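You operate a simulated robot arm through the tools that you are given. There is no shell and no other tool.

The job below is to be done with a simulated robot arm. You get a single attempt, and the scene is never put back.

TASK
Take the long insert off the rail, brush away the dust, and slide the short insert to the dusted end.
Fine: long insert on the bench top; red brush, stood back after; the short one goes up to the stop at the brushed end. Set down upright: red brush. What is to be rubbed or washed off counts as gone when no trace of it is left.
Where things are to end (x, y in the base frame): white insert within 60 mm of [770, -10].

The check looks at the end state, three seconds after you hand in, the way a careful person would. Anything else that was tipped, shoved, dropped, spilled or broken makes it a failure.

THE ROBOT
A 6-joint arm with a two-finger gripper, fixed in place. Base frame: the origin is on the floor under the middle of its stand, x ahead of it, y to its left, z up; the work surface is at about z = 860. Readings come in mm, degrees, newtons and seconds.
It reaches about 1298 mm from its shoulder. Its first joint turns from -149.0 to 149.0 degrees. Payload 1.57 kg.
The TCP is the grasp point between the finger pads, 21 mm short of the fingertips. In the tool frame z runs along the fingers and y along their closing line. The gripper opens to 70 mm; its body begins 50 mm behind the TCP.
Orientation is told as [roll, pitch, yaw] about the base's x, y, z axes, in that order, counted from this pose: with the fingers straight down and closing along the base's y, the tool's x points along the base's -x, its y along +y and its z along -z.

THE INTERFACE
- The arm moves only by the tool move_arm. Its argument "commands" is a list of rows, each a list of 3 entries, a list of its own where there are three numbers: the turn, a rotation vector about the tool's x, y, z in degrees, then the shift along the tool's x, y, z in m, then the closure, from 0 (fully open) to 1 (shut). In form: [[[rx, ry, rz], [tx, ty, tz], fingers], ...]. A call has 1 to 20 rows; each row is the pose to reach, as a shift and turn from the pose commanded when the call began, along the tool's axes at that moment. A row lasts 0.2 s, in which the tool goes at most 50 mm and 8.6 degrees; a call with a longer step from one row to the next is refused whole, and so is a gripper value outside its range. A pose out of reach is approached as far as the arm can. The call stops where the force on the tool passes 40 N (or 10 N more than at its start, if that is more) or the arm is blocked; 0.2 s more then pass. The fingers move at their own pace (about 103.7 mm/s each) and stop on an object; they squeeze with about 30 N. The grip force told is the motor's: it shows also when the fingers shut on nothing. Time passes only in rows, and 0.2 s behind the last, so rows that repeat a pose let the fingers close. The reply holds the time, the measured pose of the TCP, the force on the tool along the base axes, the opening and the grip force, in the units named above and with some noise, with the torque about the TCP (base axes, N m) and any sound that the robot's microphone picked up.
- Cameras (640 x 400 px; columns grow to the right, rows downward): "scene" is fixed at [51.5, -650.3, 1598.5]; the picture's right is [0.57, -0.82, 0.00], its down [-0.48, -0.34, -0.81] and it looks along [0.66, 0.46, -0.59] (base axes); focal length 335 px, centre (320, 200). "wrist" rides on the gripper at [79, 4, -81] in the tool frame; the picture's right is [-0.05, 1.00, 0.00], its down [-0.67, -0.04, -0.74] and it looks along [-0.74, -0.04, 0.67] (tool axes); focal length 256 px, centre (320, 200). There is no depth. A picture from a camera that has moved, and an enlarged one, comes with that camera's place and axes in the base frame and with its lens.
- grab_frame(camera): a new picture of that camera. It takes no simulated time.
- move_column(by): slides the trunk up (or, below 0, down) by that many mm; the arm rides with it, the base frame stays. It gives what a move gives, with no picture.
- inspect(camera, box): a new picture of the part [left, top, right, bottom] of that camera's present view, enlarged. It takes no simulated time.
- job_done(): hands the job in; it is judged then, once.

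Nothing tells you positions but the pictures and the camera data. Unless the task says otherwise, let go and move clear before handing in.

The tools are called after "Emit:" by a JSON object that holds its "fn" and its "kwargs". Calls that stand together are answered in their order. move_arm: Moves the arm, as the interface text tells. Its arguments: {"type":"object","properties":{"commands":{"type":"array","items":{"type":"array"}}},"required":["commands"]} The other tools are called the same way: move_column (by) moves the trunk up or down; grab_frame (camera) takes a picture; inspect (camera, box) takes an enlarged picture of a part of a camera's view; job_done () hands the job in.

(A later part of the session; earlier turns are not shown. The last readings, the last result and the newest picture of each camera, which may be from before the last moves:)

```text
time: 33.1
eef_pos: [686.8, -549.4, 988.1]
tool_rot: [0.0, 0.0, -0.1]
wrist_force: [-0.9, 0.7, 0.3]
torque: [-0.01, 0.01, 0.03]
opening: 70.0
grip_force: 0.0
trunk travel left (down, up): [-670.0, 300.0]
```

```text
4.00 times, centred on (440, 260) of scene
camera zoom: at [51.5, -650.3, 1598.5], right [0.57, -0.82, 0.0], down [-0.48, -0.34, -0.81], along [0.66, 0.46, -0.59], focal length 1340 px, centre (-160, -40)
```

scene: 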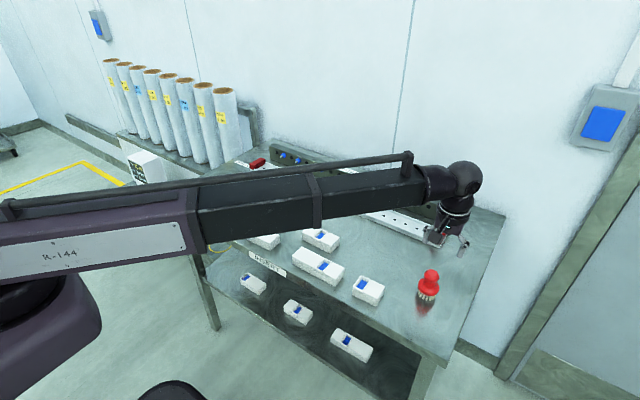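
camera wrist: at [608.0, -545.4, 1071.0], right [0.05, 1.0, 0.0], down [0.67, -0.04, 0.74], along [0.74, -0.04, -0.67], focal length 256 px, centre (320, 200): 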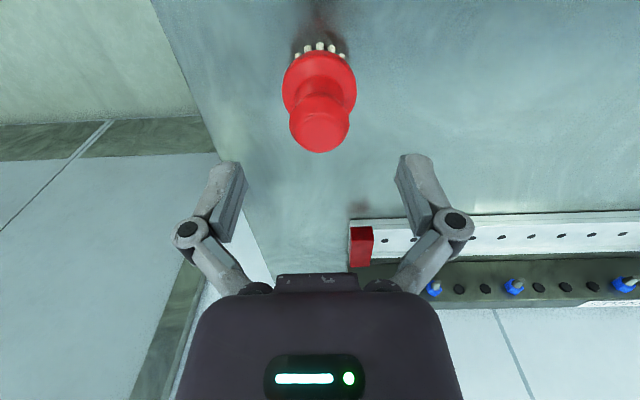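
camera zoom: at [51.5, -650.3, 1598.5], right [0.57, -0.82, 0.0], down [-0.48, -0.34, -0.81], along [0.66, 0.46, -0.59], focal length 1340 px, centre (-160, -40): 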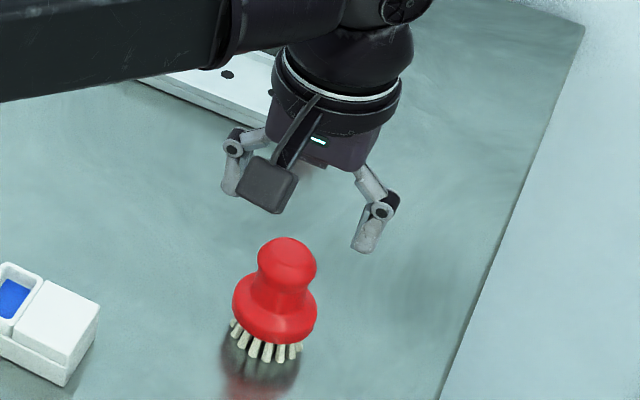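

Emit:
{"fn": "move_arm", "kwargs": {"commands": [[[0, 0, 0], [-0.004, 0, 0], 0], [[0, 0, 0], [-0.004, 0, 0], 0]]}}

Emit:
{"fn": "move_column", "kwargs": {"by": -38}}

Emit:
{"fn": "grab_frame", "kwargs": {"camera": "wrist"}}

Emit:
{"fn": "inspect", "kwargs": {"camera": "scene", "box": [390, 210, 490, 310]}}

```text
time: 33.7
eef_pos: [690.8, -549.0, 989.0]
tool_rot: [0.0, -0.1, 0.0]
wrist_force: [-1.0, 0.3, -0.1]
torque: [-0.02, 0.0, 0.02]
opening: 70.3
grip_force: 0.0
trunk travel left (down, up): [-670.0, 300.0]
```

```text
time: 34.5
eef_pos: [690.9, -550.3, 951.0]
tool_rot: [0.0, -0.1, 0.0]
wrist_force: [-0.2, 1.1, -0.9]
torque: [0.02, -0.02, 0.0]
opening: 70.0
grip_force: 0.1
trunk travel left (down, up): [-632.0, 338.0]
```

```text
taken
camera wrist: at [611.7, -545.6, 1032.9], right [0.05, 1.0, 0.0], down [0.67, -0.04, 0.74], along [0.74, -0.04, -0.67], focal length 256 px, centre (320, 200)
```

wrist: 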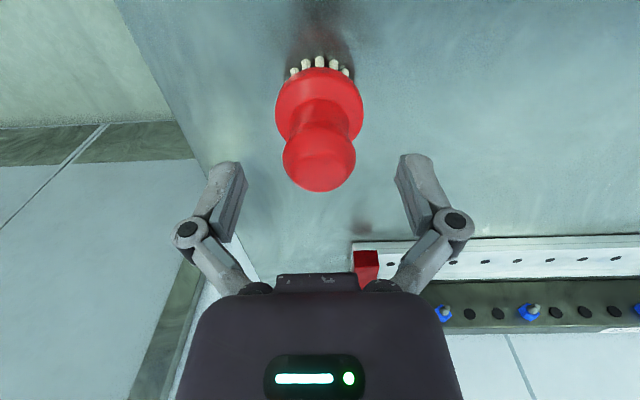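

```text
4.00 times, centred on (440, 260) of scene
camera zoom: at [51.5, -650.3, 1598.5], right [0.57, -0.82, 0.0], down [-0.48, -0.34, -0.81], along [0.66, 0.46, -0.59], focal length 1340 px, centre (-160, -40)
```

zoom: 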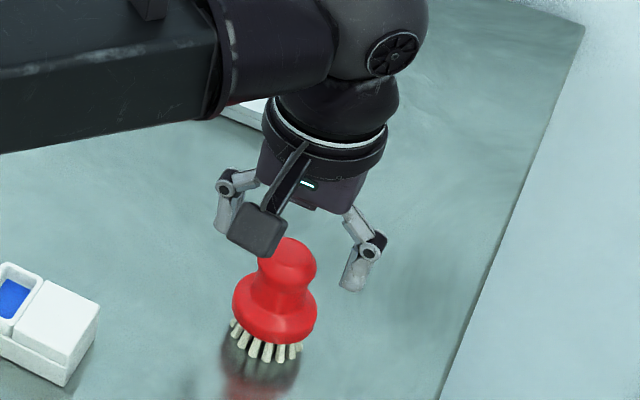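

Emit:
{"fn": "move_column", "kwargs": {"by": -22}}

Emit:
{"fn": "grab_frame", "kwargs": {"camera": "wrist"}}

Emit:
{"fn": "inspect", "kwargs": {"camera": "scene", "box": [390, 230, 470, 310]}}

```text
time: 35.2
eef_pos: [692.6, -550.3, 927.9]
tool_rot: [-0.1, 0.0, 0.0]
wrist_force: [0.9, 0.1, 0.1]
torque: [0.03, 0.03, 0.0]
opening: 69.9
grip_force: 0.1
trunk travel left (down, up): [-610.0, 360.0]
```

```text
taken
camera wrist: at [611.7, -545.6, 1010.9], right [0.05, 1.0, 0.0], down [0.67, -0.04, 0.74], along [0.74, -0.04, -0.67], focal length 256 px, centre (320, 200)
```

wrist: 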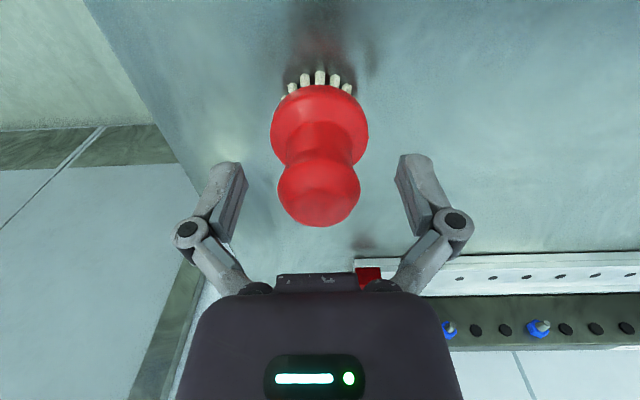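

```text
5.00 times, centred on (430, 270) of scene
camera zoom: at [51.5, -650.3, 1598.5], right [0.57, -0.82, 0.0], down [-0.48, -0.34, -0.81], along [0.66, 0.46, -0.59], focal length 1675 px, centre (-230, -150)
```

zoom: 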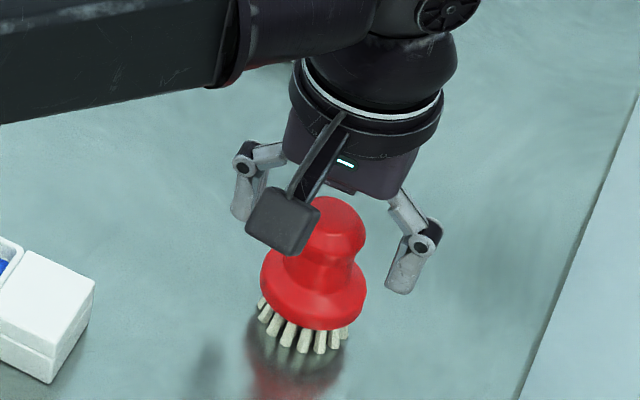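

The knob is centred between the pads. Closing on it.

Emit:
{"fn": "move_arm", "kwargs": {"commands": [[[0, 0, 0], [0, 0, 0], 0.2], [[0, 0, 0], [0, 0, 0], 0.4], [[0, 0, 0], [0, 0, 0], 0.7], [[0, 0, 0], [0, 0, 0], 1], [[0, 0, 0], [0, 0, 0], 1], [[0, 0, 0], [0, 0, 0], 1]]}}

Emit:
{"fn": "grab_frame", "kwargs": {"camera": "wrist"}}

Emit:
{"fn": "inspect", "kwargs": {"camera": "scene", "box": [390, 230, 470, 310]}}

```text
time: 36.6
eef_pos: [691.9, -549.6, 929.0]
tool_rot: [0.0, 0.0, 0.0]
wrist_force: [-0.3, -0.3, 3.0]
torque: [0.0, -0.03, 0.04]
opening: 33.9
grip_force: 30.4
trunk travel left (down, up): [-610.0, 360.0]
```

```text
taken
camera wrist: at [611.6, -545.5, 1011.1], right [0.05, 1.0, 0.0], down [0.67, -0.04, 0.75], along [0.74, -0.04, -0.67], focal length 256 px, centre (320, 200)
```

wrist: 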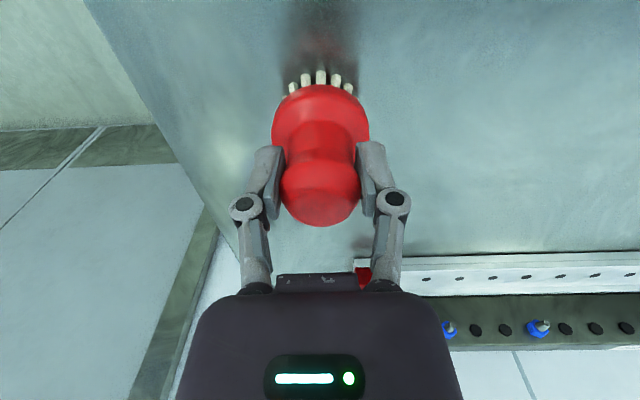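

```text
5.00 times, centred on (430, 270) of scene
camera zoom: at [51.5, -650.3, 1598.5], right [0.57, -0.82, 0.0], down [-0.48, -0.34, -0.81], along [0.66, 0.46, -0.59], focal length 1675 px, centre (-230, -150)
```

zoom: 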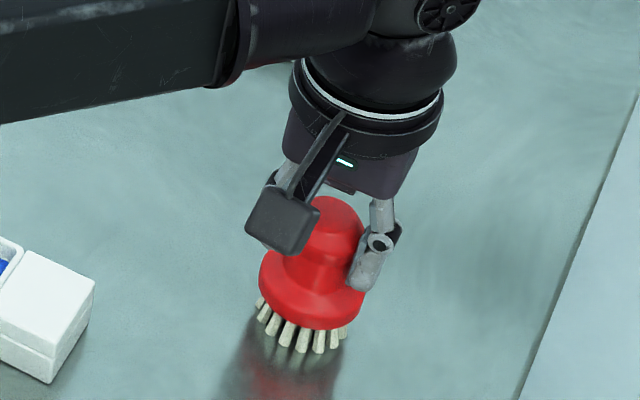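

Brush held (33.9 mm). I lift it 100 mm and carry it over the dusty part of the rail.

Emit:
{"fn": "move_column", "kwargs": {"by": 100}}

Emit:
{"fn": "move_arm", "kwargs": {"commands": [[[0, 0, 0], [-0.0152, 0.0393, 0], 1], [[0, 0, 0], [-0.0304, 0.0787, 0], 1], [[0, 0, 0], [-0.0456, 0.118, 0], 1], [[0, 0, 0], [-0.0608, 0.1573, 0], 1], [[0, 0, 0], [-0.076, 0.1967, 0], 1], [[0, 0, 0], [-0.0912, 0.236, 0], 1], [[0, 0, 0], [-0.1064, 0.2753, 0], 1], [[0, 0, 0], [-0.1216, 0.3147, 0], 1], [[0, 0, 0], [-0.1368, 0.354, 0], 1], [[0, 0, 0], [-0.152, 0.3933, 0], 1], [[0, 0, 0], [-0.1672, 0.4327, 0], 1], [[0, 0, 0], [-0.1824, 0.472, 0], 1], [[0, 0, 0], [-0.1976, 0.5113, 0], 1], [[0, 0, 0], [-0.2128, 0.5507, 0], 1], [[0, 0, 0], [-0.228, 0.59, 0], 1], [[0, 0, 0], [-0.228, 0.59, 0], 1]]}}

Emit:
{"fn": "grab_frame", "kwargs": {"camera": "wrist"}}

Emit:
{"fn": "grab_frame", "kwargs": {"camera": "scene"}}

```text
time: 37.9
eef_pos: [690.0, -550.1, 1028.3]
tool_rot: [0.1, 0.0, 0.1]
wrist_force: [-0.2, 0.6, -0.7]
torque: [0.04, 0.02, 0.03]
opening: 33.9
grip_force: 30.1
trunk travel left (down, up): [-710.0, 260.0]
```

```text
time: 41.3
eef_pos: [919.1, 39.8, 1030.3]
tool_rot: [0.0, 0.0, -0.1]
wrist_force: [0.4, -0.2, -0.4]
torque: [0.0, 0.0, 0.04]
opening: 33.8
grip_force: 30.2
trunk travel left (down, up): [-710.0, 260.0]
```

```text
taken
camera wrist: at [839.0, 44.3, 1110.9], right [0.05, 1.0, 0.0], down [0.67, -0.04, 0.74], along [0.74, -0.04, -0.67], focal length 256 px, centre (320, 200)
```

wrist: 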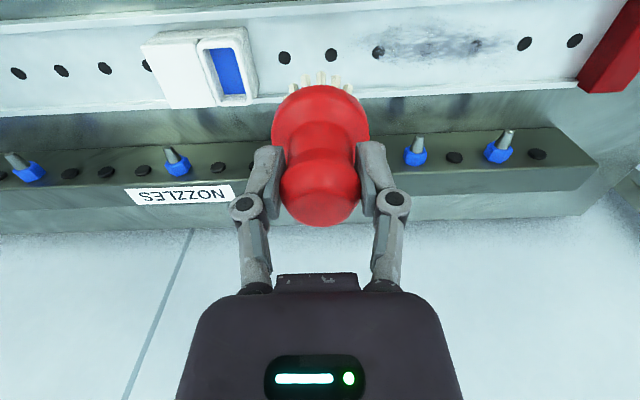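

```text
taken
```

scene: 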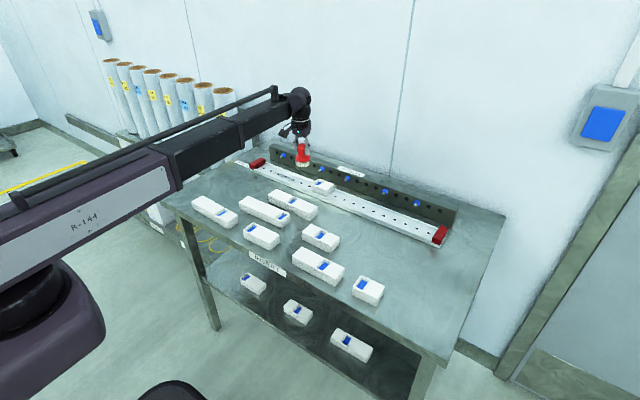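

Emit:
{"fn": "inspect", "kwargs": {"camera": "wrist", "box": [360, 0, 640, 140]}}

Emit:
{"fn": "inspect", "kwargs": {"camera": "wrist", "box": [130, 0, 410, 140]}}

Emit:
{"fn": "inspect", "kwargs": {"camera": "scene", "box": [240, 130, 340, 200]}}

```text
2.29 times, centred on (500, 70) of wrist
camera zoom: at [839.0, 44.3, 1110.9], right [0.05, 1.0, 0.0], down [0.67, -0.04, 0.74], along [0.74, -0.04, -0.67], focal length 585 px, centre (-91, 497)
```

zoom: 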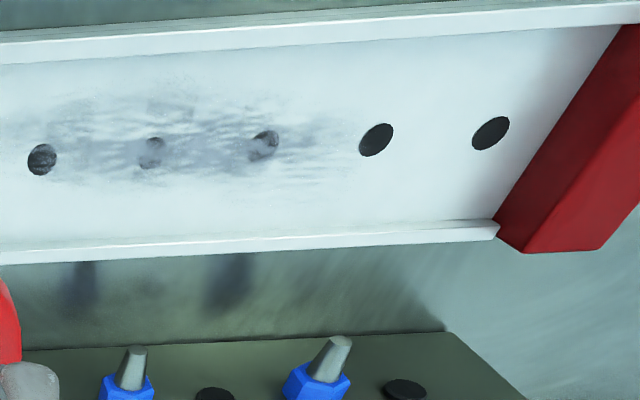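

```text
2.29 times, centred on (270, 70) of wrist
camera zoom: at [839.0, 44.3, 1110.9], right [0.05, 1.0, 0.0], down [0.67, -0.04, 0.74], along [0.74, -0.04, -0.67], focal length 585 px, centre (434, 497)
```

zoom: 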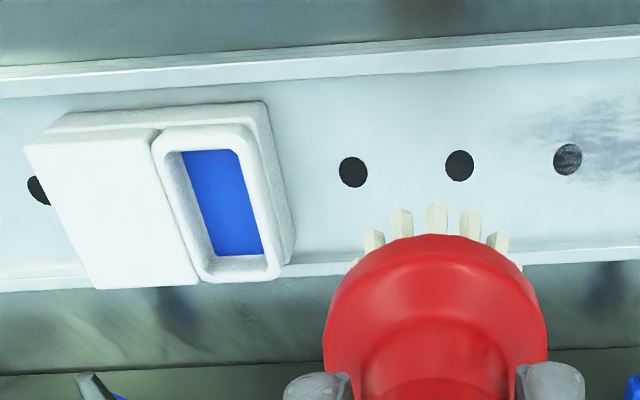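

```text
5.71 times, centred on (290, 165) of scene
camera zoom: at [51.5, -650.3, 1598.5], right [0.57, -0.82, 0.0], down [-0.48, -0.34, -0.81], along [0.66, 0.46, -0.59], focal length 1914 px, centre (491, 400)
```

zoom: 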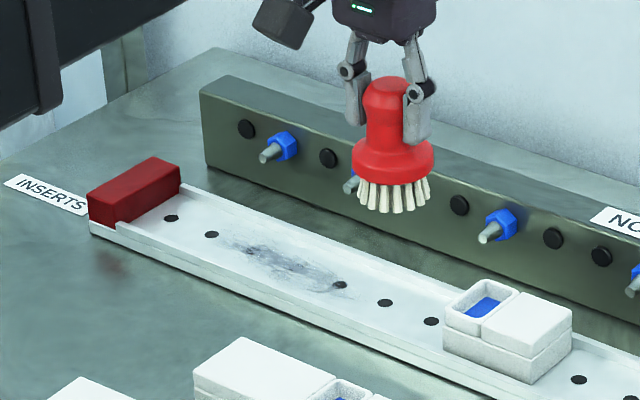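

The dust spans about x 896–934, y 67–203 on the rail floor. I align the brush at x ≈ 916, y = 40 and lower it to the rail floor.

Emit:
{"fn": "move_arm", "kwargs": {"commands": [[[0, 0, 0], [0.0035, 0, 0], 1], [[0, 0, 0], [0.0035, 0, 0], 1]]}}

Emit:
{"fn": "move_column", "kwargs": {"by": -80}}

Emit:
{"fn": "grab_frame", "kwargs": {"camera": "wrist"}}

Emit:
{"fn": "inspect", "kwargs": {"camera": "scene", "box": [240, 130, 340, 200]}}

```text
time: 41.9
eef_pos: [916.0, 38.9, 1028.5]
tool_rot: [0.0, 0.2, 0.1]
wrist_force: [-0.1, 0.1, -0.9]
torque: [-0.01, 0.02, 0.02]
opening: 33.9
grip_force: 30.0
trunk travel left (down, up): [-710.0, 260.0]
```

```text
time: 43.1
eef_pos: [915.7, 40.0, 949.7]
tool_rot: [0.0, -0.1, 0.0]
wrist_force: [0.6, 0.1, -0.9]
torque: [0.01, 0.01, -0.01]
opening: 34.0
grip_force: 29.8
trunk travel left (down, up): [-630.0, 340.0]
```

```text
taken
camera wrist: at [836.0, 43.6, 1030.9], right [0.05, 1.0, 0.0], down [0.67, -0.04, 0.74], along [0.74, -0.04, -0.67], focal length 256 px, centre (320, 200)
```

wrist: 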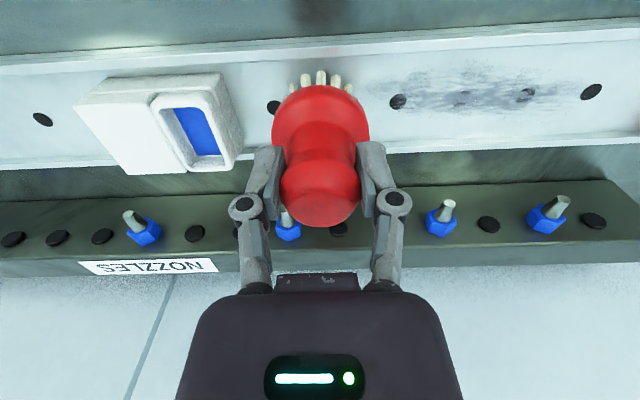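

```text
5.71 times, centred on (290, 165) of scene
camera zoom: at [51.5, -650.3, 1598.5], right [0.57, -0.82, 0.0], down [-0.48, -0.34, -0.81], along [0.66, 0.46, -0.59], focal length 1914 px, centre (491, 400)
```

zoom: 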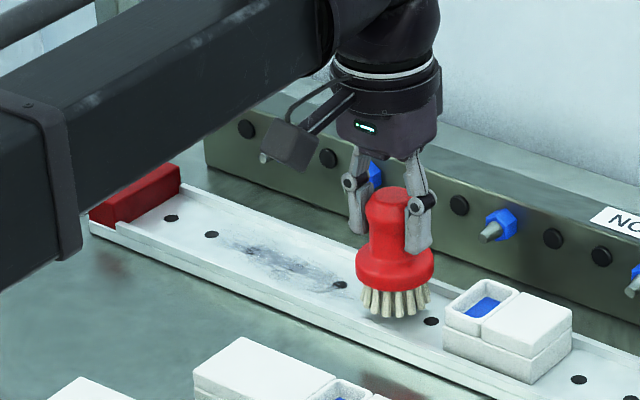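

Emit:
{"fn": "move_column", "kwargs": {"by": -5}}

Emit:
{"fn": "move_column", "kwargs": {"by": -2}}

Emit:
{"fn": "move_column", "kwargs": {"by": -1}}

```text
time: 43.6
eef_pos: [915.9, 39.0, 944.5]
tool_rot: [0.0, 0.0, 0.0]
wrist_force: [0.3, -0.4, -0.1]
torque: [0.05, 0.03, -0.02]
opening: 34.1
grip_force: 30.0
trunk travel left (down, up): [-625.0, 345.0]
```

```text
time: 44.1
eef_pos: [915.0, 38.6, 941.7]
tool_rot: [0.0, 0.0, 0.0]
wrist_force: [-0.3, 0.4, -0.1]
torque: [-0.03, 0.0, 0.02]
opening: 33.7
grip_force: 29.8
trunk travel left (down, up): [-623.0, 347.0]
```

```text
time: 44.6
eef_pos: [916.8, 38.7, 939.7]
tool_rot: [0.0, -0.1, 0.0]
wrist_force: [-0.3, 0.5, 1.4]
torque: [0.01, -0.01, -0.06]
opening: 33.8
grip_force: 29.7
trunk travel left (down, up): [-622.0, 348.0]
```

Emit:
{"fn": "move_column", "kwargs": {"by": -1}}

Emit:
{"fn": "inspect", "kwargs": {"camera": "scene", "box": [270, 150, 330, 195]}}

```text
time: 45.1
eef_pos: [917.0, 39.7, 941.1]
tool_rot: [-0.1, -0.1, 0.0]
wrist_force: [4.1, 0.4, 14.3]
torque: [-0.07, -0.26, 0.02]
opening: 34.1
grip_force: 30.0
trunk travel left (down, up): [-621.0, 349.0]
```

```text
8.89 times, centred on (300, 172) of scene
camera zoom: at [51.5, -650.3, 1598.5], right [0.57, -0.82, 0.0], down [-0.48, -0.34, -0.81], along [0.66, 0.46, -0.59], focal length 2978 px, centre (498, 444)
```

zoom: 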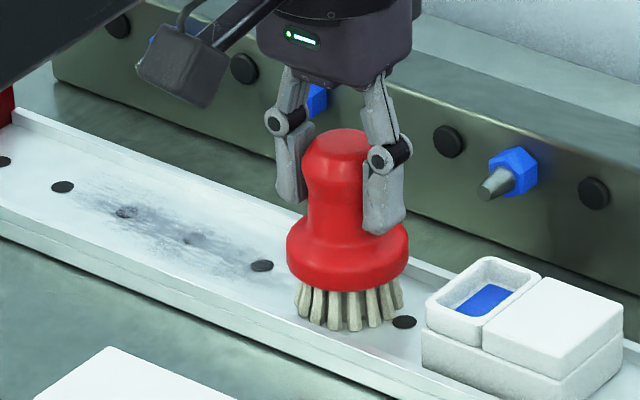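

Contact at about 14 N. Now a slow brush stroke along the dust to y ≈ 225 and back.

Emit:
{"fn": "move_arm", "kwargs": {"commands": [[[0, 0, 0], [0, 0.0185, 0], 1], [[0, 0, 0], [0, 0.037, 0], 1], [[0, 0, 0], [0, 0.0555, 0], 1], [[0, 0, 0], [0, 0.074, 0], 1], [[0, 0, 0], [0, 0.0925, 0], 1], [[0, 0, 0], [0, 0.111, 0], 1], [[0, 0, 0], [0, 0.1295, 0], 1], [[0, 0, 0], [0, 0.148, 0], 1], [[0, 0, 0], [0, 0.1665, 0], 1], [[0, 0, 0], [0, 0.185, 0], 1], [[0, 0, 0], [0, 0.1665, 0], 1], [[0, 0, 0], [0, 0.148, 0], 1], [[0, 0, 0], [0, 0.1295, 0], 1], [[0, 0, 0], [0, 0.111, 0], 1], [[0, 0, 0], [0, 0.0925, 0], 1], [[0, 0, 0], [0, 0.074, 0], 1], [[0, 0, 0], [0, 0.0555, 0], 1], [[0, 0, 0], [0, 0.037, 0], 1], [[0, 0, 0], [0, 0.0185, 0], 1], [[0, 0, 0], [0, 0, 0], 1]]}}

Emit:
{"fn": "grab_frame", "kwargs": {"camera": "wrist"}}

Emit:
{"fn": "inspect", "kwargs": {"camera": "scene", "box": [240, 130, 340, 200]}}

```text
time: 49.3
eef_pos: [916.0, 40.4, 940.2]
tool_rot: [0.0, -0.1, 0.1]
wrist_force: [0.2, 1.4, 9.0]
torque: [0.0, -0.06, 0.0]
opening: 33.9
grip_force: 29.9
trunk travel left (down, up): [-621.0, 349.0]
```

```text
taken
camera wrist: at [835.3, 44.4, 1022.6], right [0.05, 1.0, 0.0], down [0.67, -0.04, 0.75], along [0.74, -0.04, -0.67], focal length 256 px, centre (320, 200)
```

wrist: 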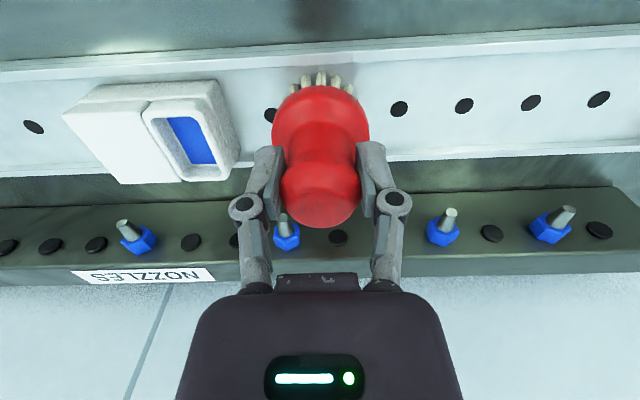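

```text
5.71 times, centred on (290, 165) of scene
camera zoom: at [51.5, -650.3, 1598.5], right [0.57, -0.82, 0.0], down [-0.48, -0.34, -0.81], along [0.66, 0.46, -0.59], focal length 1914 px, centre (491, 400)
```

zoom: 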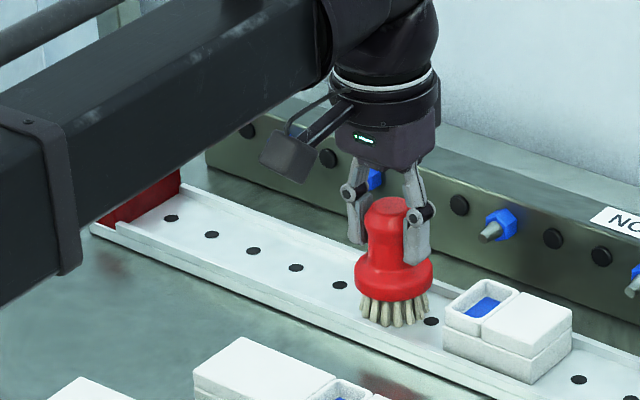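

The dust looks mostly gone. I check closely for remaining traces.

Emit:
{"fn": "inspect", "kwargs": {"camera": "wrist", "box": [350, 20, 640, 180]}}

Emit:
{"fn": "inspect", "kwargs": {"camera": "scene", "box": [255, 155, 315, 190]}}

```text
2.21 times, centred on (495, 100) of wrist
camera zoom: at [835.3, 44.4, 1022.6], right [0.05, 1.0, 0.0], down [0.67, -0.04, 0.75], along [0.74, -0.04, -0.67], focal length 565 px, centre (-66, 421)
```

zoom: 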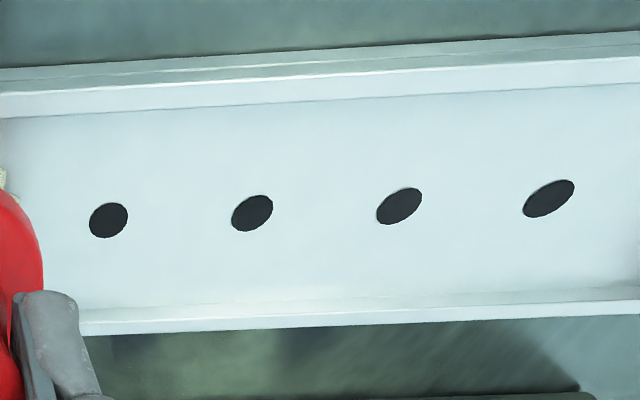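

```text
10.67 times, centred on (285, 172) of scene
camera zoom: at [51.5, -650.3, 1598.5], right [0.57, -0.82, 0.0], down [-0.48, -0.34, -0.81], along [0.66, 0.46, -0.59], focal length 3574 px, centre (693, 493)
```

zoom: 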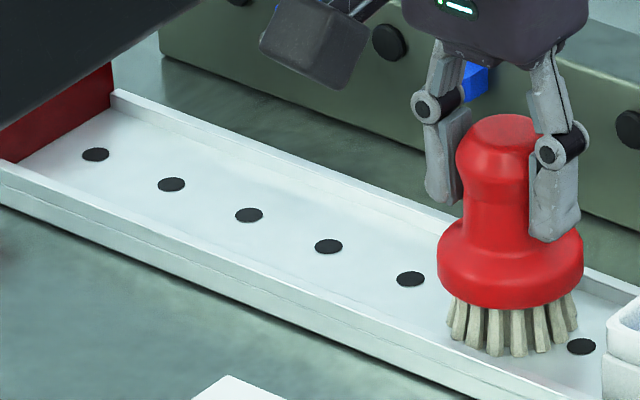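

No visible dust is left; for thoroughness I do one more stroke slightly offset in x.

Emit:
{"fn": "move_arm", "kwargs": {"commands": [[[0, 0, 0], [-0.006, 0.0185, 0], 1], [[0, 0, 0], [-0.006, 0.037, 0], 1], [[0, 0, 0], [-0.006, 0.0555, 0], 1], [[0, 0, 0], [-0.006, 0.074, 0], 1], [[0, 0, 0], [-0.006, 0.0925, 0], 1], [[0, 0, 0], [-0.006, 0.111, 0], 1], [[0, 0, 0], [-0.006, 0.1295, 0], 1], [[0, 0, 0], [-0.006, 0.148, 0], 1], [[0, 0, 0], [-0.006, 0.1665, 0], 1], [[0, 0, 0], [-0.006, 0.185, 0], 1], [[0, 0, 0], [-0.003, 0.1665, 0], 1], [[0, 0, 0], [-0.003, 0.148, 0], 1], [[0, 0, 0], [-0.003, 0.1295, 0], 1], [[0, 0, 0], [-0.003, 0.111, 0], 1], [[0, 0, 0], [-0.003, 0.0925, 0], 1], [[0, 0, 0], [-0.003, 0.074, 0], 1], [[0, 0, 0], [-0.003, 0.0555, 0], 1], [[0, 0, 0], [-0.003, 0.037, 0], 1], [[0, 0, 0], [-0.003, 0.0185, 0], 1], [[0, 0, 0], [-0.003, 0.005, 0], 1]]}}

Emit:
{"fn": "move_column", "kwargs": {"by": 90}}

Emit:
{"fn": "grab_frame", "kwargs": {"camera": "wrist"}}

Emit:
{"fn": "inspect", "kwargs": {"camera": "wrist", "box": [360, 0, 640, 140]}}

Emit:
{"fn": "inspect", "kwargs": {"camera": "scene", "box": [240, 130, 340, 200]}}

```text
time: 53.5
eef_pos: [918.5, 43.5, 940.9]
tool_rot: [0.0, 0.0, 0.0]
wrist_force: [0.1, 1.3, 6.9]
torque: [-0.02, -0.02, -0.03]
opening: 33.9
grip_force: 29.9
trunk travel left (down, up): [-621.0, 349.0]
```

```text
time: 54.8
eef_pos: [919.2, 43.9, 1028.7]
tool_rot: [0.0, -0.1, 0.0]
wrist_force: [-0.6, -0.8, -0.3]
torque: [-0.01, -0.02, -0.02]
opening: 34.0
grip_force: 29.8
trunk travel left (down, up): [-711.0, 259.0]
```

```text
taken
camera wrist: at [839.3, 48.1, 1111.7], right [0.05, 1.0, 0.0], down [0.67, -0.04, 0.74], along [0.74, -0.04, -0.67], focal length 256 px, centre (320, 200)
```

wrist: 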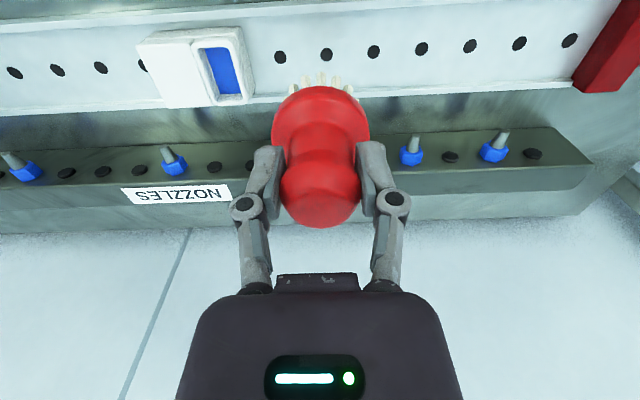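

```text
2.29 times, centred on (500, 70) of wrist
camera zoom: at [839.3, 48.1, 1111.7], right [0.05, 1.0, 0.0], down [0.67, -0.04, 0.74], along [0.74, -0.04, -0.67], focal length 585 px, centre (-91, 497)
```

zoom: 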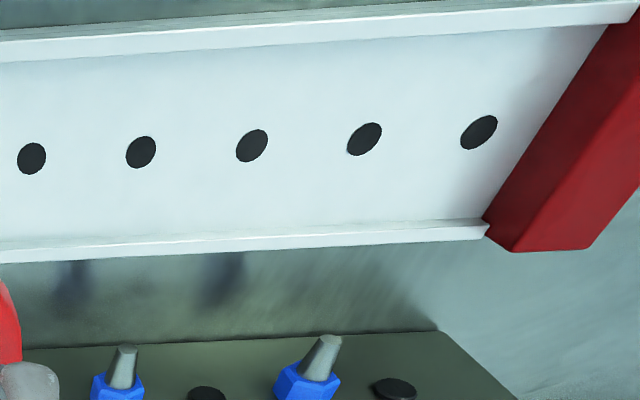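

```text
5.71 times, centred on (290, 165) of scene
camera zoom: at [51.5, -650.3, 1598.5], right [0.57, -0.82, 0.0], down [-0.48, -0.34, -0.81], along [0.66, 0.46, -0.59], focal length 1914 px, centre (491, 400)
```

zoom: 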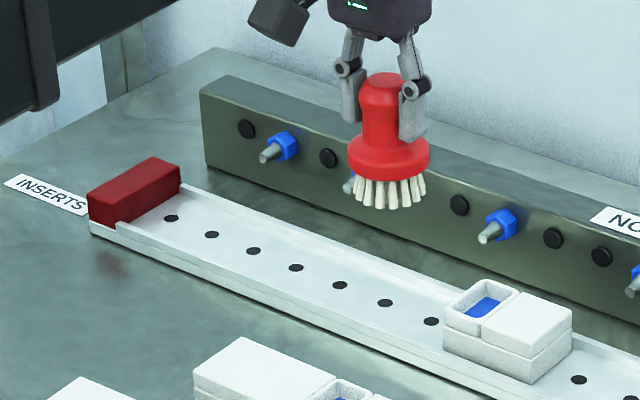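

The rail is clean. I return the brush to its original place at (692, -550).

Emit:
{"fn": "move_arm", "kwargs": {"commands": [[[0, 0, 0], [0.0151, -0.0396, 0], 1], [[0, 0, 0], [0.0303, -0.0792, 0], 1], [[0, 0, 0], [0.0454, -0.1188, 0], 1], [[0, 0, 0], [0.0605, -0.1583, 0], 1], [[0, 0, 0], [0.0757, -0.1979, 0], 1], [[0, 0, 0], [0.0908, -0.2375, 0], 1], [[0, 0, 0], [0.1059, -0.2771, 0], 1], [[0, 0, 0], [0.1211, -0.3167, 0], 1], [[0, 0, 0], [0.1362, -0.3563, 0], 1], [[0, 0, 0], [0.1513, -0.3959, 0], 1], [[0, 0, 0], [0.1665, -0.4355, 0], 1], [[0, 0, 0], [0.1816, -0.475, 0], 1], [[0, 0, 0], [0.1967, -0.5146, 0], 1], [[0, 0, 0], [0.2119, -0.5542, 0], 1], [[0, 0, 0], [0.227, -0.5938, 0], 1], [[0, 0, 0], [0.227, -0.5938, 0], 1]]}}

Emit:
{"fn": "move_column", "kwargs": {"by": -90}}

Emit:
{"fn": "grab_frame", "kwargs": {"camera": "wrist"}}

Emit:
{"fn": "inspect", "kwargs": {"camera": "scene", "box": [390, 230, 470, 310]}}

```text
time: 58.2
eef_pos: [692.8, -551.1, 1029.6]
tool_rot: [0.1, -0.1, 0.0]
wrist_force: [-0.6, 0.1, -0.4]
torque: [0.02, 0.01, -0.04]
opening: 33.9
grip_force: 29.8
trunk travel left (down, up): [-711.0, 259.0]
```

```text
time: 59.4
eef_pos: [692.7, -551.4, 941.0]
tool_rot: [0.0, 0.0, 0.0]
wrist_force: [0.0, 0.7, -0.3]
torque: [-0.03, 0.01, 0.0]
opening: 34.0
grip_force: 29.5
trunk travel left (down, up): [-621.0, 349.0]
```

```text
taken
camera wrist: at [613.3, -546.5, 1021.9], right [0.05, 1.0, 0.0], down [0.67, -0.04, 0.74], along [0.74, -0.04, -0.67], focal length 256 px, centre (320, 200)
```

wrist: 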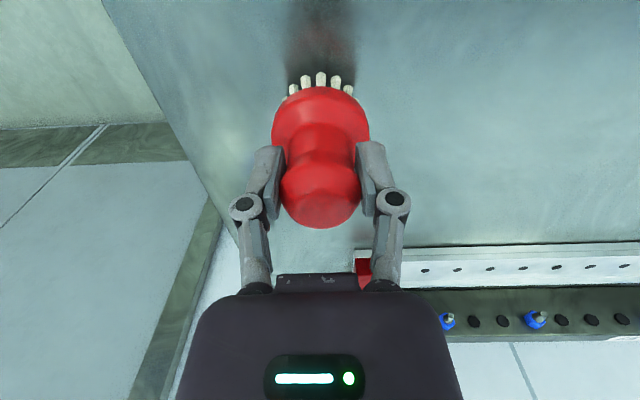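

```text
5.00 times, centred on (430, 270) of scene
camera zoom: at [51.5, -650.3, 1598.5], right [0.57, -0.82, 0.0], down [-0.48, -0.34, -0.81], along [0.66, 0.46, -0.59], focal length 1675 px, centre (-230, -150)
```

zoom: 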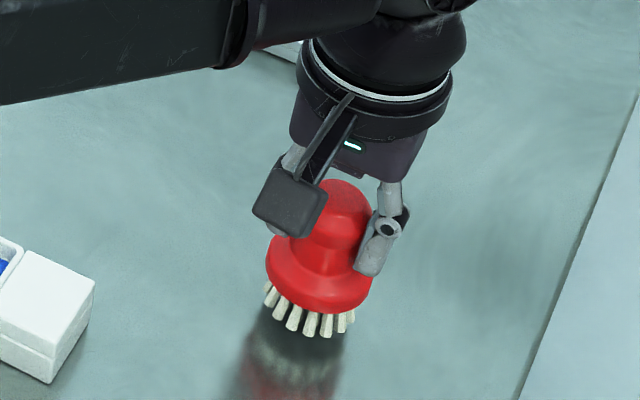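

Emit:
{"fn": "move_column", "kwargs": {"by": -8}}

Emit:
{"fn": "move_column", "kwargs": {"by": -1.5}}

Emit:
{"fn": "move_column", "kwargs": {"by": -1}}

```text
time: 60.0
eef_pos: [692.8, -550.8, 933.0]
tool_rot: [0.0, 0.0, 0.0]
wrist_force: [0.0, -0.1, -0.3]
torque: [0.01, 0.02, -0.01]
opening: 34.1
grip_force: 29.4
trunk travel left (down, up): [-613.0, 357.0]
```

```text
time: 60.5
eef_pos: [693.6, -549.8, 929.8]
tool_rot: [0.0, 0.0, 0.1]
wrist_force: [-1.4, 0.5, -1.4]
torque: [-0.03, 0.02, 0.02]
opening: 33.8
grip_force: 29.5
trunk travel left (down, up): [-611.0, 359.0]
```

```text
time: 61.0
eef_pos: [692.7, -549.8, 928.8]
tool_rot: [0.0, 0.0, 0.0]
wrist_force: [-0.5, -0.5, -0.2]
torque: [-0.01, 0.0, 0.04]
opening: 34.0
grip_force: 30.0
trunk travel left (down, up): [-610.0, 360.0]
```

Emit:
{"fn": "move_column", "kwargs": {"by": -0.7}}

Emit:
{"fn": "inspect", "kwargs": {"camera": "scene", "box": [400, 250, 460, 310]}}

```text
time: 61.5
eef_pos: [693.5, -551.7, 928.9]
tool_rot: [-0.1, 0.0, 0.0]
wrist_force: [0.3, 0.3, -0.3]
torque: [0.0, -0.01, -0.03]
opening: 33.9
grip_force: 30.2
trunk travel left (down, up): [-610.0, 360.0]
```

```text
6.67 times, centred on (430, 280) of scene
camera zoom: at [51.5, -650.3, 1598.5], right [0.57, -0.82, 0.0], down [-0.48, -0.34, -0.81], along [0.66, 0.46, -0.59], focal length 2234 px, centre (-413, -333)
```

zoom: 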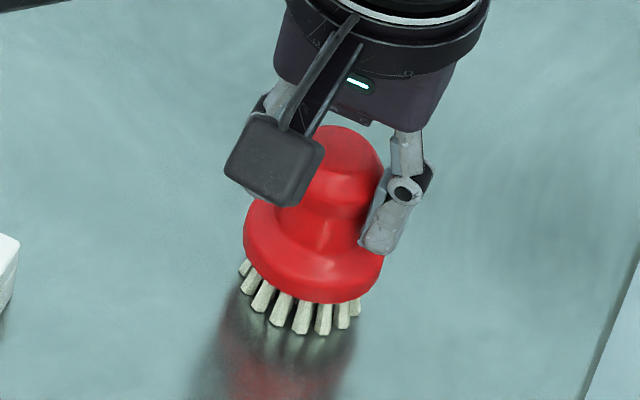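

Emit:
{"fn": "move_column", "kwargs": {"by": -0.8}}

Emit:
{"fn": "move_column", "kwargs": {"by": -0.6}}

```text
time: 62.0
eef_pos: [693.2, -550.5, 929.0]
tool_rot: [0.0, 0.0, 0.0]
wrist_force: [0.7, -1.0, 6.6]
torque: [-0.06, -0.1, -0.01]
opening: 33.7
grip_force: 30.3
trunk travel left (down, up): [-609.0, 361.0]
```

```text
time: 62.6
eef_pos: [692.2, -550.2, 927.3]
tool_rot: [-0.1, 0.0, 0.1]
wrist_force: [3.7, -2.3, 15.7]
torque: [-0.15, -0.25, 0.0]
opening: 34.0
grip_force: 29.9
trunk travel left (down, up): [-608.0, 362.0]
```

Bristles touch the bench. I ease off 1 mm, open the fingers gently and check.

Emit:
{"fn": "move_column", "kwargs": {"by": 1}}

Emit:
{"fn": "move_arm", "kwargs": {"commands": [[[0, 0, 0], [0, 0, 0], 0.48], [[0, 0, 0], [0, 0, 0], 0.4], [[0, 0, 0], [0, 0, 0], 0.25], [[0, 0, 0], [0, 0, 0], 0], [[0, 0, 0], [0, 0, 0], 0], [[0, 0, 0], [0, 0, 0], 0]]}}

Emit:
{"fn": "grab_frame", "kwargs": {"camera": "wrist"}}

Emit:
{"fn": "inspect", "kwargs": {"camera": "scene", "box": [390, 230, 470, 310]}}

```text
time: 63.1
eef_pos: [693.2, -550.5, 928.1]
tool_rot: [0.0, -0.1, 0.1]
wrist_force: [0.7, -0.3, 2.9]
torque: [0.02, -0.11, -0.03]
opening: 33.7
grip_force: 30.2
trunk travel left (down, up): [-609.0, 361.0]
```

```text
time: 64.5
eef_pos: [692.8, -550.7, 928.9]
tool_rot: [0.0, 0.0, 0.0]
wrist_force: [0.9, 0.0, -0.8]
torque: [-0.07, -0.01, -0.02]
opening: 69.9
grip_force: 0.0
trunk travel left (down, up): [-609.0, 361.0]
```

```text
taken
camera wrist: at [613.3, -546.6, 1010.3], right [0.05, 1.0, 0.0], down [0.67, -0.04, 0.74], along [0.74, -0.04, -0.67], focal length 256 px, centre (320, 200)
```

wrist: 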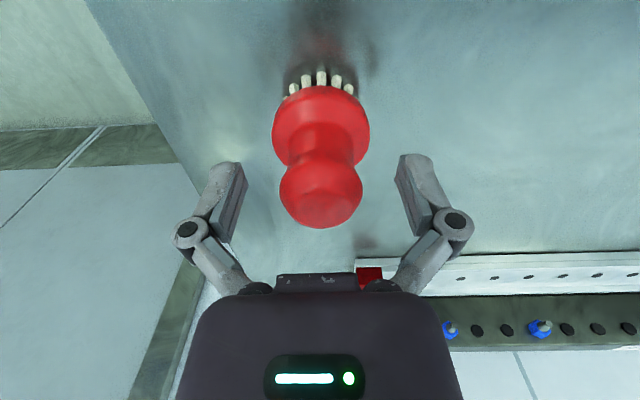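

```text
5.00 times, centred on (430, 270) of scene
camera zoom: at [51.5, -650.3, 1598.5], right [0.57, -0.82, 0.0], down [-0.48, -0.34, -0.81], along [0.66, 0.46, -0.59], focal length 1675 px, centre (-230, -150)
```

zoom: 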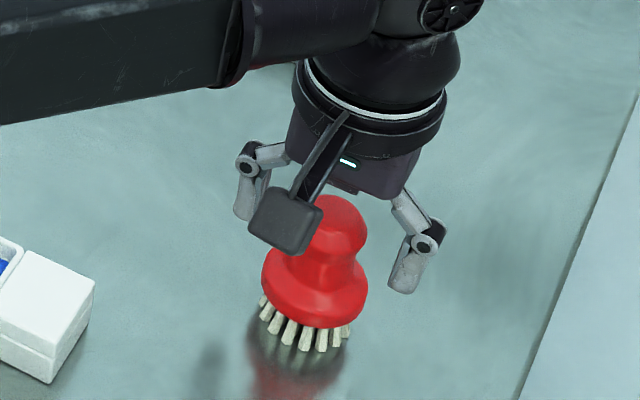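

The brush stands upright at its old place. I rise straight up, then move over the rail just behind (−y side of) the short insert with the fingers closed.

Emit:
{"fn": "move_column", "kwargs": {"by": 110}}

Emit:
{"fn": "move_arm", "kwargs": {"commands": [[[0, 0, 0], [-0.0207, 0.0378, 0], 0.3], [[0, 0, 0], [-0.0413, 0.0756, 0], 0.6], [[0, 0, 0], [-0.062, 0.1133, 0], 1], [[0, 0, 0], [-0.0826, 0.1511, 0], 1], [[0, 0, 0], [-0.1033, 0.1889, 0], 1], [[0, 0, 0], [-0.1239, 0.2267, 0], 1], [[0, 0, 0], [-0.1446, 0.2645, 0], 1], [[0, 0, 0], [-0.1652, 0.3023, 0], 1], [[0, 0, 0], [-0.1859, 0.34, 0], 1], [[0, 0, 0], [-0.2065, 0.3778, 0], 1], [[0, 0, 0], [-0.2272, 0.4156, 0], 1], [[0, 0, 0], [-0.2272, 0.4156, 0], 1]]}}

Emit:
{"fn": "grab_frame", "kwargs": {"camera": "wrist"}}

Emit:
{"fn": "grab_frame", "kwargs": {"camera": "scene"}}

```text
time: 65.9
eef_pos: [692.9, -550.6, 1037.8]
tool_rot: [0.0, 0.0, 0.0]
wrist_force: [0.1, 0.7, 0.4]
torque: [0.02, -0.01, -0.05]
opening: 70.0
grip_force: 0.0
trunk travel left (down, up): [-719.0, 251.0]
```

```text
time: 68.5
eef_pos: [920.4, -135.0, 1038.8]
tool_rot: [0.0, 0.0, -0.1]
wrist_force: [-0.4, 0.3, -1.0]
torque: [-0.01, 0.03, -0.01]
opening: 0.0
grip_force: 28.2
trunk travel left (down, up): [-719.0, 251.0]
```

```text
taken
camera wrist: at [840.2, -131.0, 1120.4], right [0.05, 1.0, 0.0], down [0.67, -0.04, 0.74], along [0.74, -0.04, -0.67], focal length 256 px, centre (320, 200)
```

wrist: 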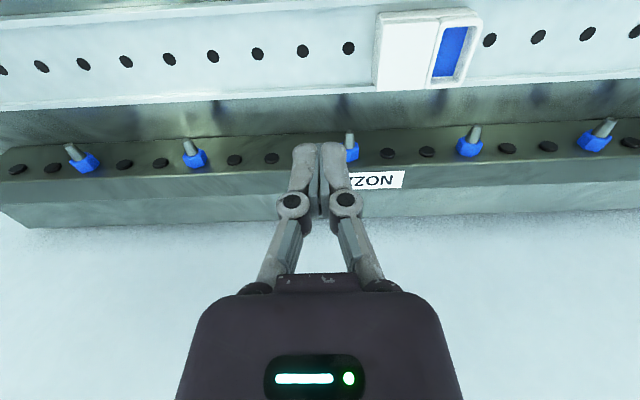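

```text
taken
```

scene: 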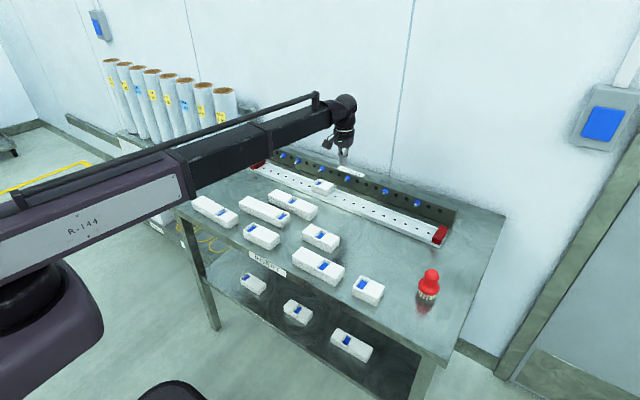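

Emit:
{"fn": "inspect", "kwargs": {"camera": "wrist", "box": [300, 0, 520, 120]}}

Emit:
{"fn": "inspect", "kwargs": {"camera": "scene", "box": [290, 140, 370, 210]}}

```text
2.91 times, centred on (410, 60) of wrist
camera zoom: at [840.2, -131.0, 1120.4], right [0.05, 1.0, 0.0], down [0.67, -0.04, 0.74], along [0.74, -0.04, -0.67], focal length 745 px, centre (58, 607)
```

zoom: 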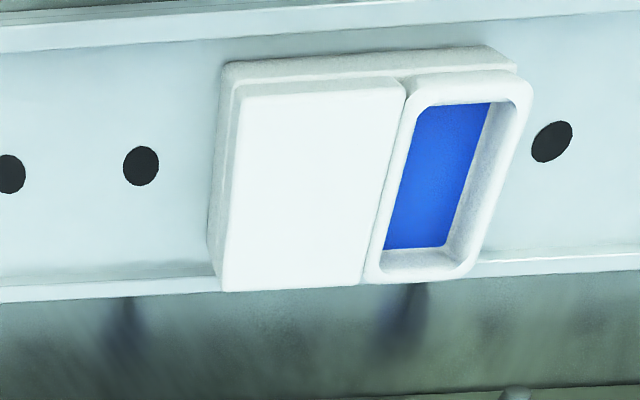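

```text
5.71 times, centred on (330, 175) of scene
camera zoom: at [51.5, -650.3, 1598.5], right [0.57, -0.82, 0.0], down [-0.48, -0.34, -0.81], along [0.66, 0.46, -0.59], focal length 1914 px, centre (263, 343)
```

zoom: 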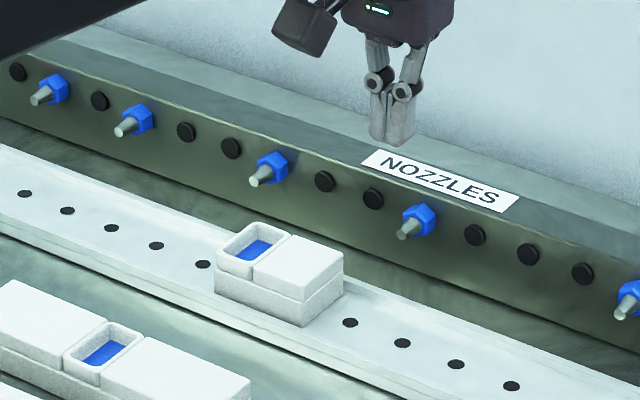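

The short insert's −y face is at y ≈ −89. I lower the closed fingers into the rail channel behind it.

Emit:
{"fn": "move_column", "kwargs": {"by": -110}}

Emit:
{"fn": "grab_frame", "kwargs": {"camera": "wrist"}}

Emit:
{"fn": "inspect", "kwargs": {"camera": "scene", "box": [290, 140, 370, 210]}}

```text
time: 69.9
eef_pos: [918.5, -135.1, 928.3]
tool_rot: [0.0, 0.0, 0.0]
wrist_force: [-1.2, 0.1, -0.1]
torque: [0.01, -0.02, 0.0]
opening: 0.2
grip_force: 28.5
trunk travel left (down, up): [-609.0, 361.0]
```

```text
taken
camera wrist: at [840.2, -131.4, 1010.4], right [0.05, 1.0, 0.0], down [0.67, -0.04, 0.74], along [0.74, -0.04, -0.67], focal length 256 px, centre (320, 200)
```

wrist: 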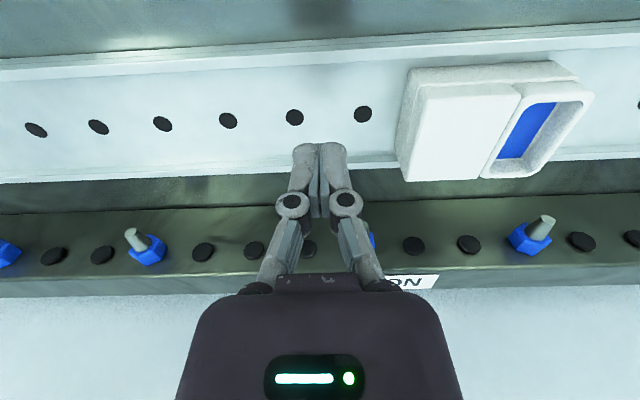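

```text
5.71 times, centred on (330, 175) of scene
camera zoom: at [51.5, -650.3, 1598.5], right [0.57, -0.82, 0.0], down [-0.48, -0.34, -0.81], along [0.66, 0.46, -0.59], focal length 1914 px, centre (263, 343)
```

zoom: 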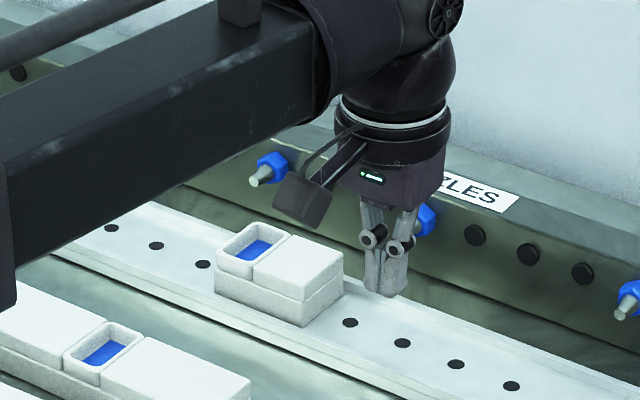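

Emit:
{"fn": "move_column", "kwargs": {"by": -25}}

Emit:
{"fn": "move_column", "kwargs": {"by": -4}}

Emit:
{"fn": "grab_frame", "kwargs": {"camera": "wrist"}}

Emit:
{"fn": "inspect", "kwargs": {"camera": "scene", "box": [290, 140, 370, 210]}}

```text
time: 70.6
eef_pos: [920.6, -134.4, 904.0]
tool_rot: [0.0, 0.0, 0.0]
wrist_force: [0.2, 0.6, 0.7]
torque: [0.01, 0.02, 0.02]
opening: 0.2
grip_force: 27.9
trunk travel left (down, up): [-584.0, 386.0]
```

```text
time: 71.2
eef_pos: [919.5, -134.6, 899.8]
tool_rot: [0.0, 0.1, 0.0]
wrist_force: [-0.5, -0.7, -0.3]
torque: [-0.03, -0.02, 0.03]
opening: 0.0
grip_force: 28.9
trunk travel left (down, up): [-580.0, 390.0]
```

```text
taken
camera wrist: at [840.3, -131.3, 981.3], right [0.05, 1.0, 0.0], down [0.67, -0.04, 0.74], along [0.74, -0.04, -0.67], focal length 256 px, centre (320, 200)
```

wrist: 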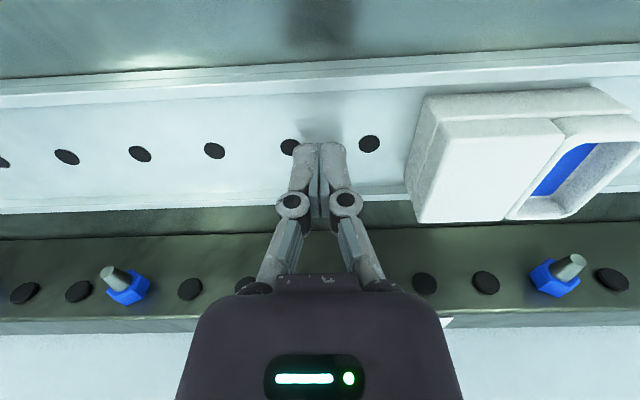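

```text
5.71 times, centred on (330, 175) of scene
camera zoom: at [51.5, -650.3, 1598.5], right [0.57, -0.82, 0.0], down [-0.48, -0.34, -0.81], along [0.66, 0.46, -0.59], focal length 1914 px, centre (263, 343)
```

zoom: 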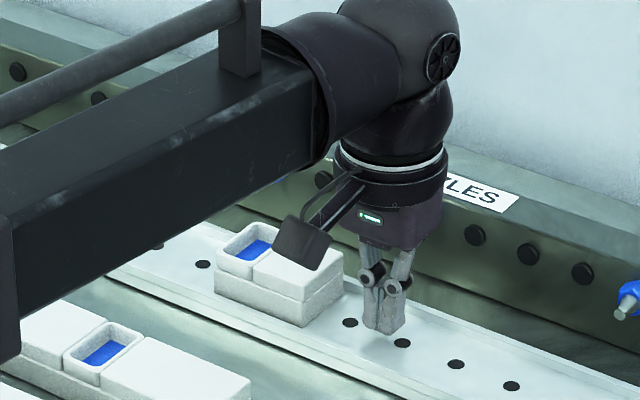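

Now I push the short insert along +y slowly with the closed fingertips.

Emit:
{"fn": "move_arm", "kwargs": {"commands": [[[0, 0, 0], [0, 0.01, 0], 1], [[0, 0, 0], [0, 0.02, 0], 1], [[0, 0, 0], [0, 0.026, 0], 1], [[0, 0, 0], [0, 0.031, 0], 1], [[0, 0, 0], [0, 0.036, 0], 1], [[0, 0, 0], [0, 0.042, 0], 1], [[0, 0, 0], [0, 0.05, 0], 1], [[0, 0, 0], [0, 0.06, 0], 1], [[0, 0, 0], [0, 0.072, 0], 1], [[0, 0, 0], [0, 0.084, 0], 1]]}}

Emit:
{"fn": "grab_frame", "kwargs": {"camera": "wrist"}}

Emit:
{"fn": "inspect", "kwargs": {"camera": "scene", "box": [290, 140, 370, 210]}}

```text
time: 73.3
eef_pos: [920.2, -50.9, 899.5]
tool_rot: [0.0, 0.0, -0.1]
wrist_force: [0.3, 1.1, 0.0]
torque: [0.01, 0.0, -0.01]
opening: 0.0
grip_force: 28.7
trunk travel left (down, up): [-580.0, 390.0]
```

```text
taken
camera wrist: at [839.3, -47.0, 981.3], right [0.05, 1.0, 0.0], down [0.67, -0.04, 0.74], along [0.74, -0.04, -0.67], focal length 256 px, centre (320, 200)
```

wrist: 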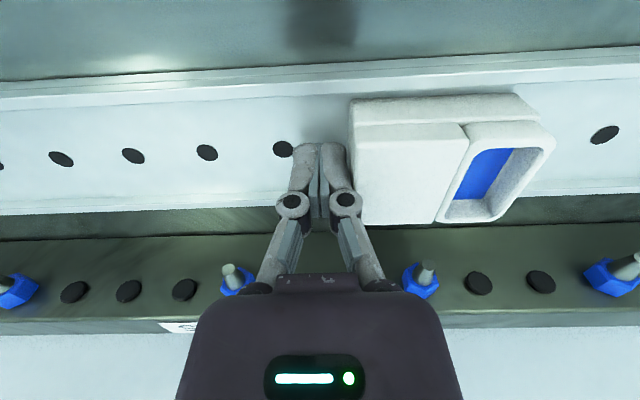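

```text
5.71 times, centred on (330, 175) of scene
camera zoom: at [51.5, -650.3, 1598.5], right [0.57, -0.82, 0.0], down [-0.48, -0.34, -0.81], along [0.66, 0.46, -0.59], focal length 1914 px, centre (263, 343)
```

zoom: 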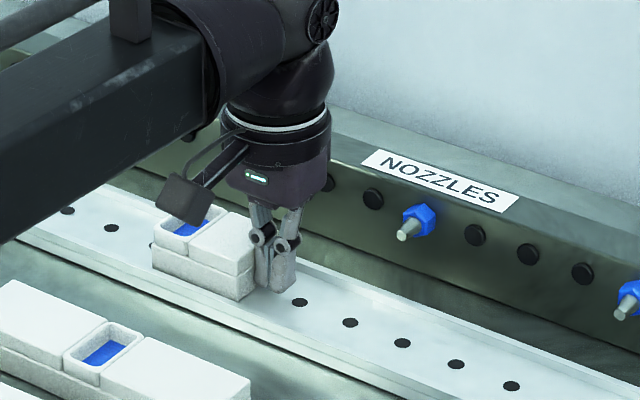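

Emit:
{"fn": "move_arm", "kwargs": {"commands": [[[0, 0, 0], [0, 0.013, 0], 1], [[0, 0, 0], [0, 0.026, 0], 1], [[0, 0, 0], [0, 0.039, 0], 1], [[0, 0, 0], [0, 0.052, 0], 1], [[0, 0, 0], [0, 0.065, 0], 1], [[0, 0, 0], [0, 0.078, 0], 1], [[0, 0, 0], [0, 0.091, 0], 1], [[0, 0, 0], [0, 0.104, 0], 1], [[0, 0, 0], [0, 0.117, 0], 1], [[0, 0, 0], [0, 0.13, 0], 1], [[0, 0, 0], [0, 0.143, 0], 1], [[0, 0, 0], [0, 0.156, 0], 1], [[0, 0, 0], [0, 0.169, 0], 1], [[0, 0, 0], [0, 0.182, 0], 1], [[0, 0, 0], [0, 0.195, 0], 1], [[0, 0, 0], [0, 0.205, 0], 1], [[0, 0, 0], [0, 0.213, 0], 1]]}}

Emit:
{"fn": "grab_frame", "kwargs": {"camera": "wrist"}}

Emit:
{"fn": "inspect", "kwargs": {"camera": "scene", "box": [230, 120, 330, 190]}}

```text
time: 77.0
eef_pos: [920.4, 160.9, 900.5]
tool_rot: [0.0, 0.0, -0.1]
wrist_force: [-0.4, -0.2, 1.1]
torque: [-0.02, -0.01, -0.03]
opening: 0.3
grip_force: 28.4
trunk travel left (down, up): [-580.0, 390.0]
```

```text
taken
camera wrist: at [840.5, 165.6, 981.3], right [0.05, 1.0, 0.0], down [0.67, -0.04, 0.74], along [0.74, -0.04, -0.67], focal length 256 px, centre (320, 200)
```

wrist: 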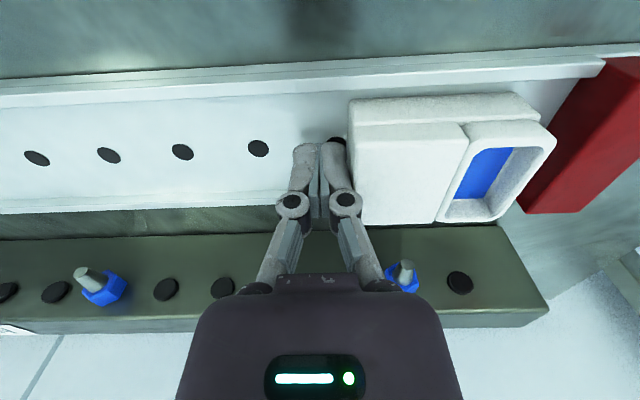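

```text
5.71 times, centred on (280, 155) of scene
camera zoom: at [51.5, -650.3, 1598.5], right [0.57, -0.82, 0.0], down [-0.48, -0.34, -0.81], along [0.66, 0.46, -0.59], focal length 1914 px, centre (549, 457)
```

zoom: 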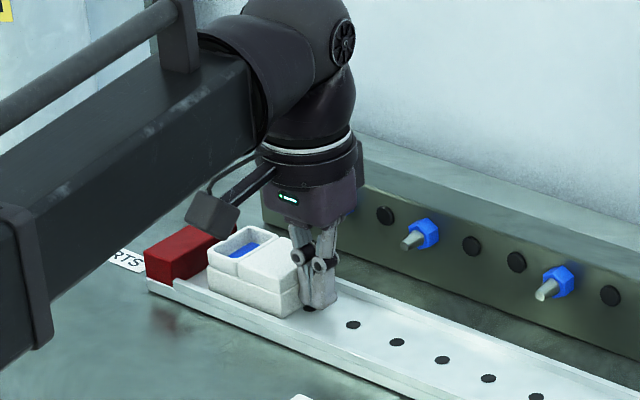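

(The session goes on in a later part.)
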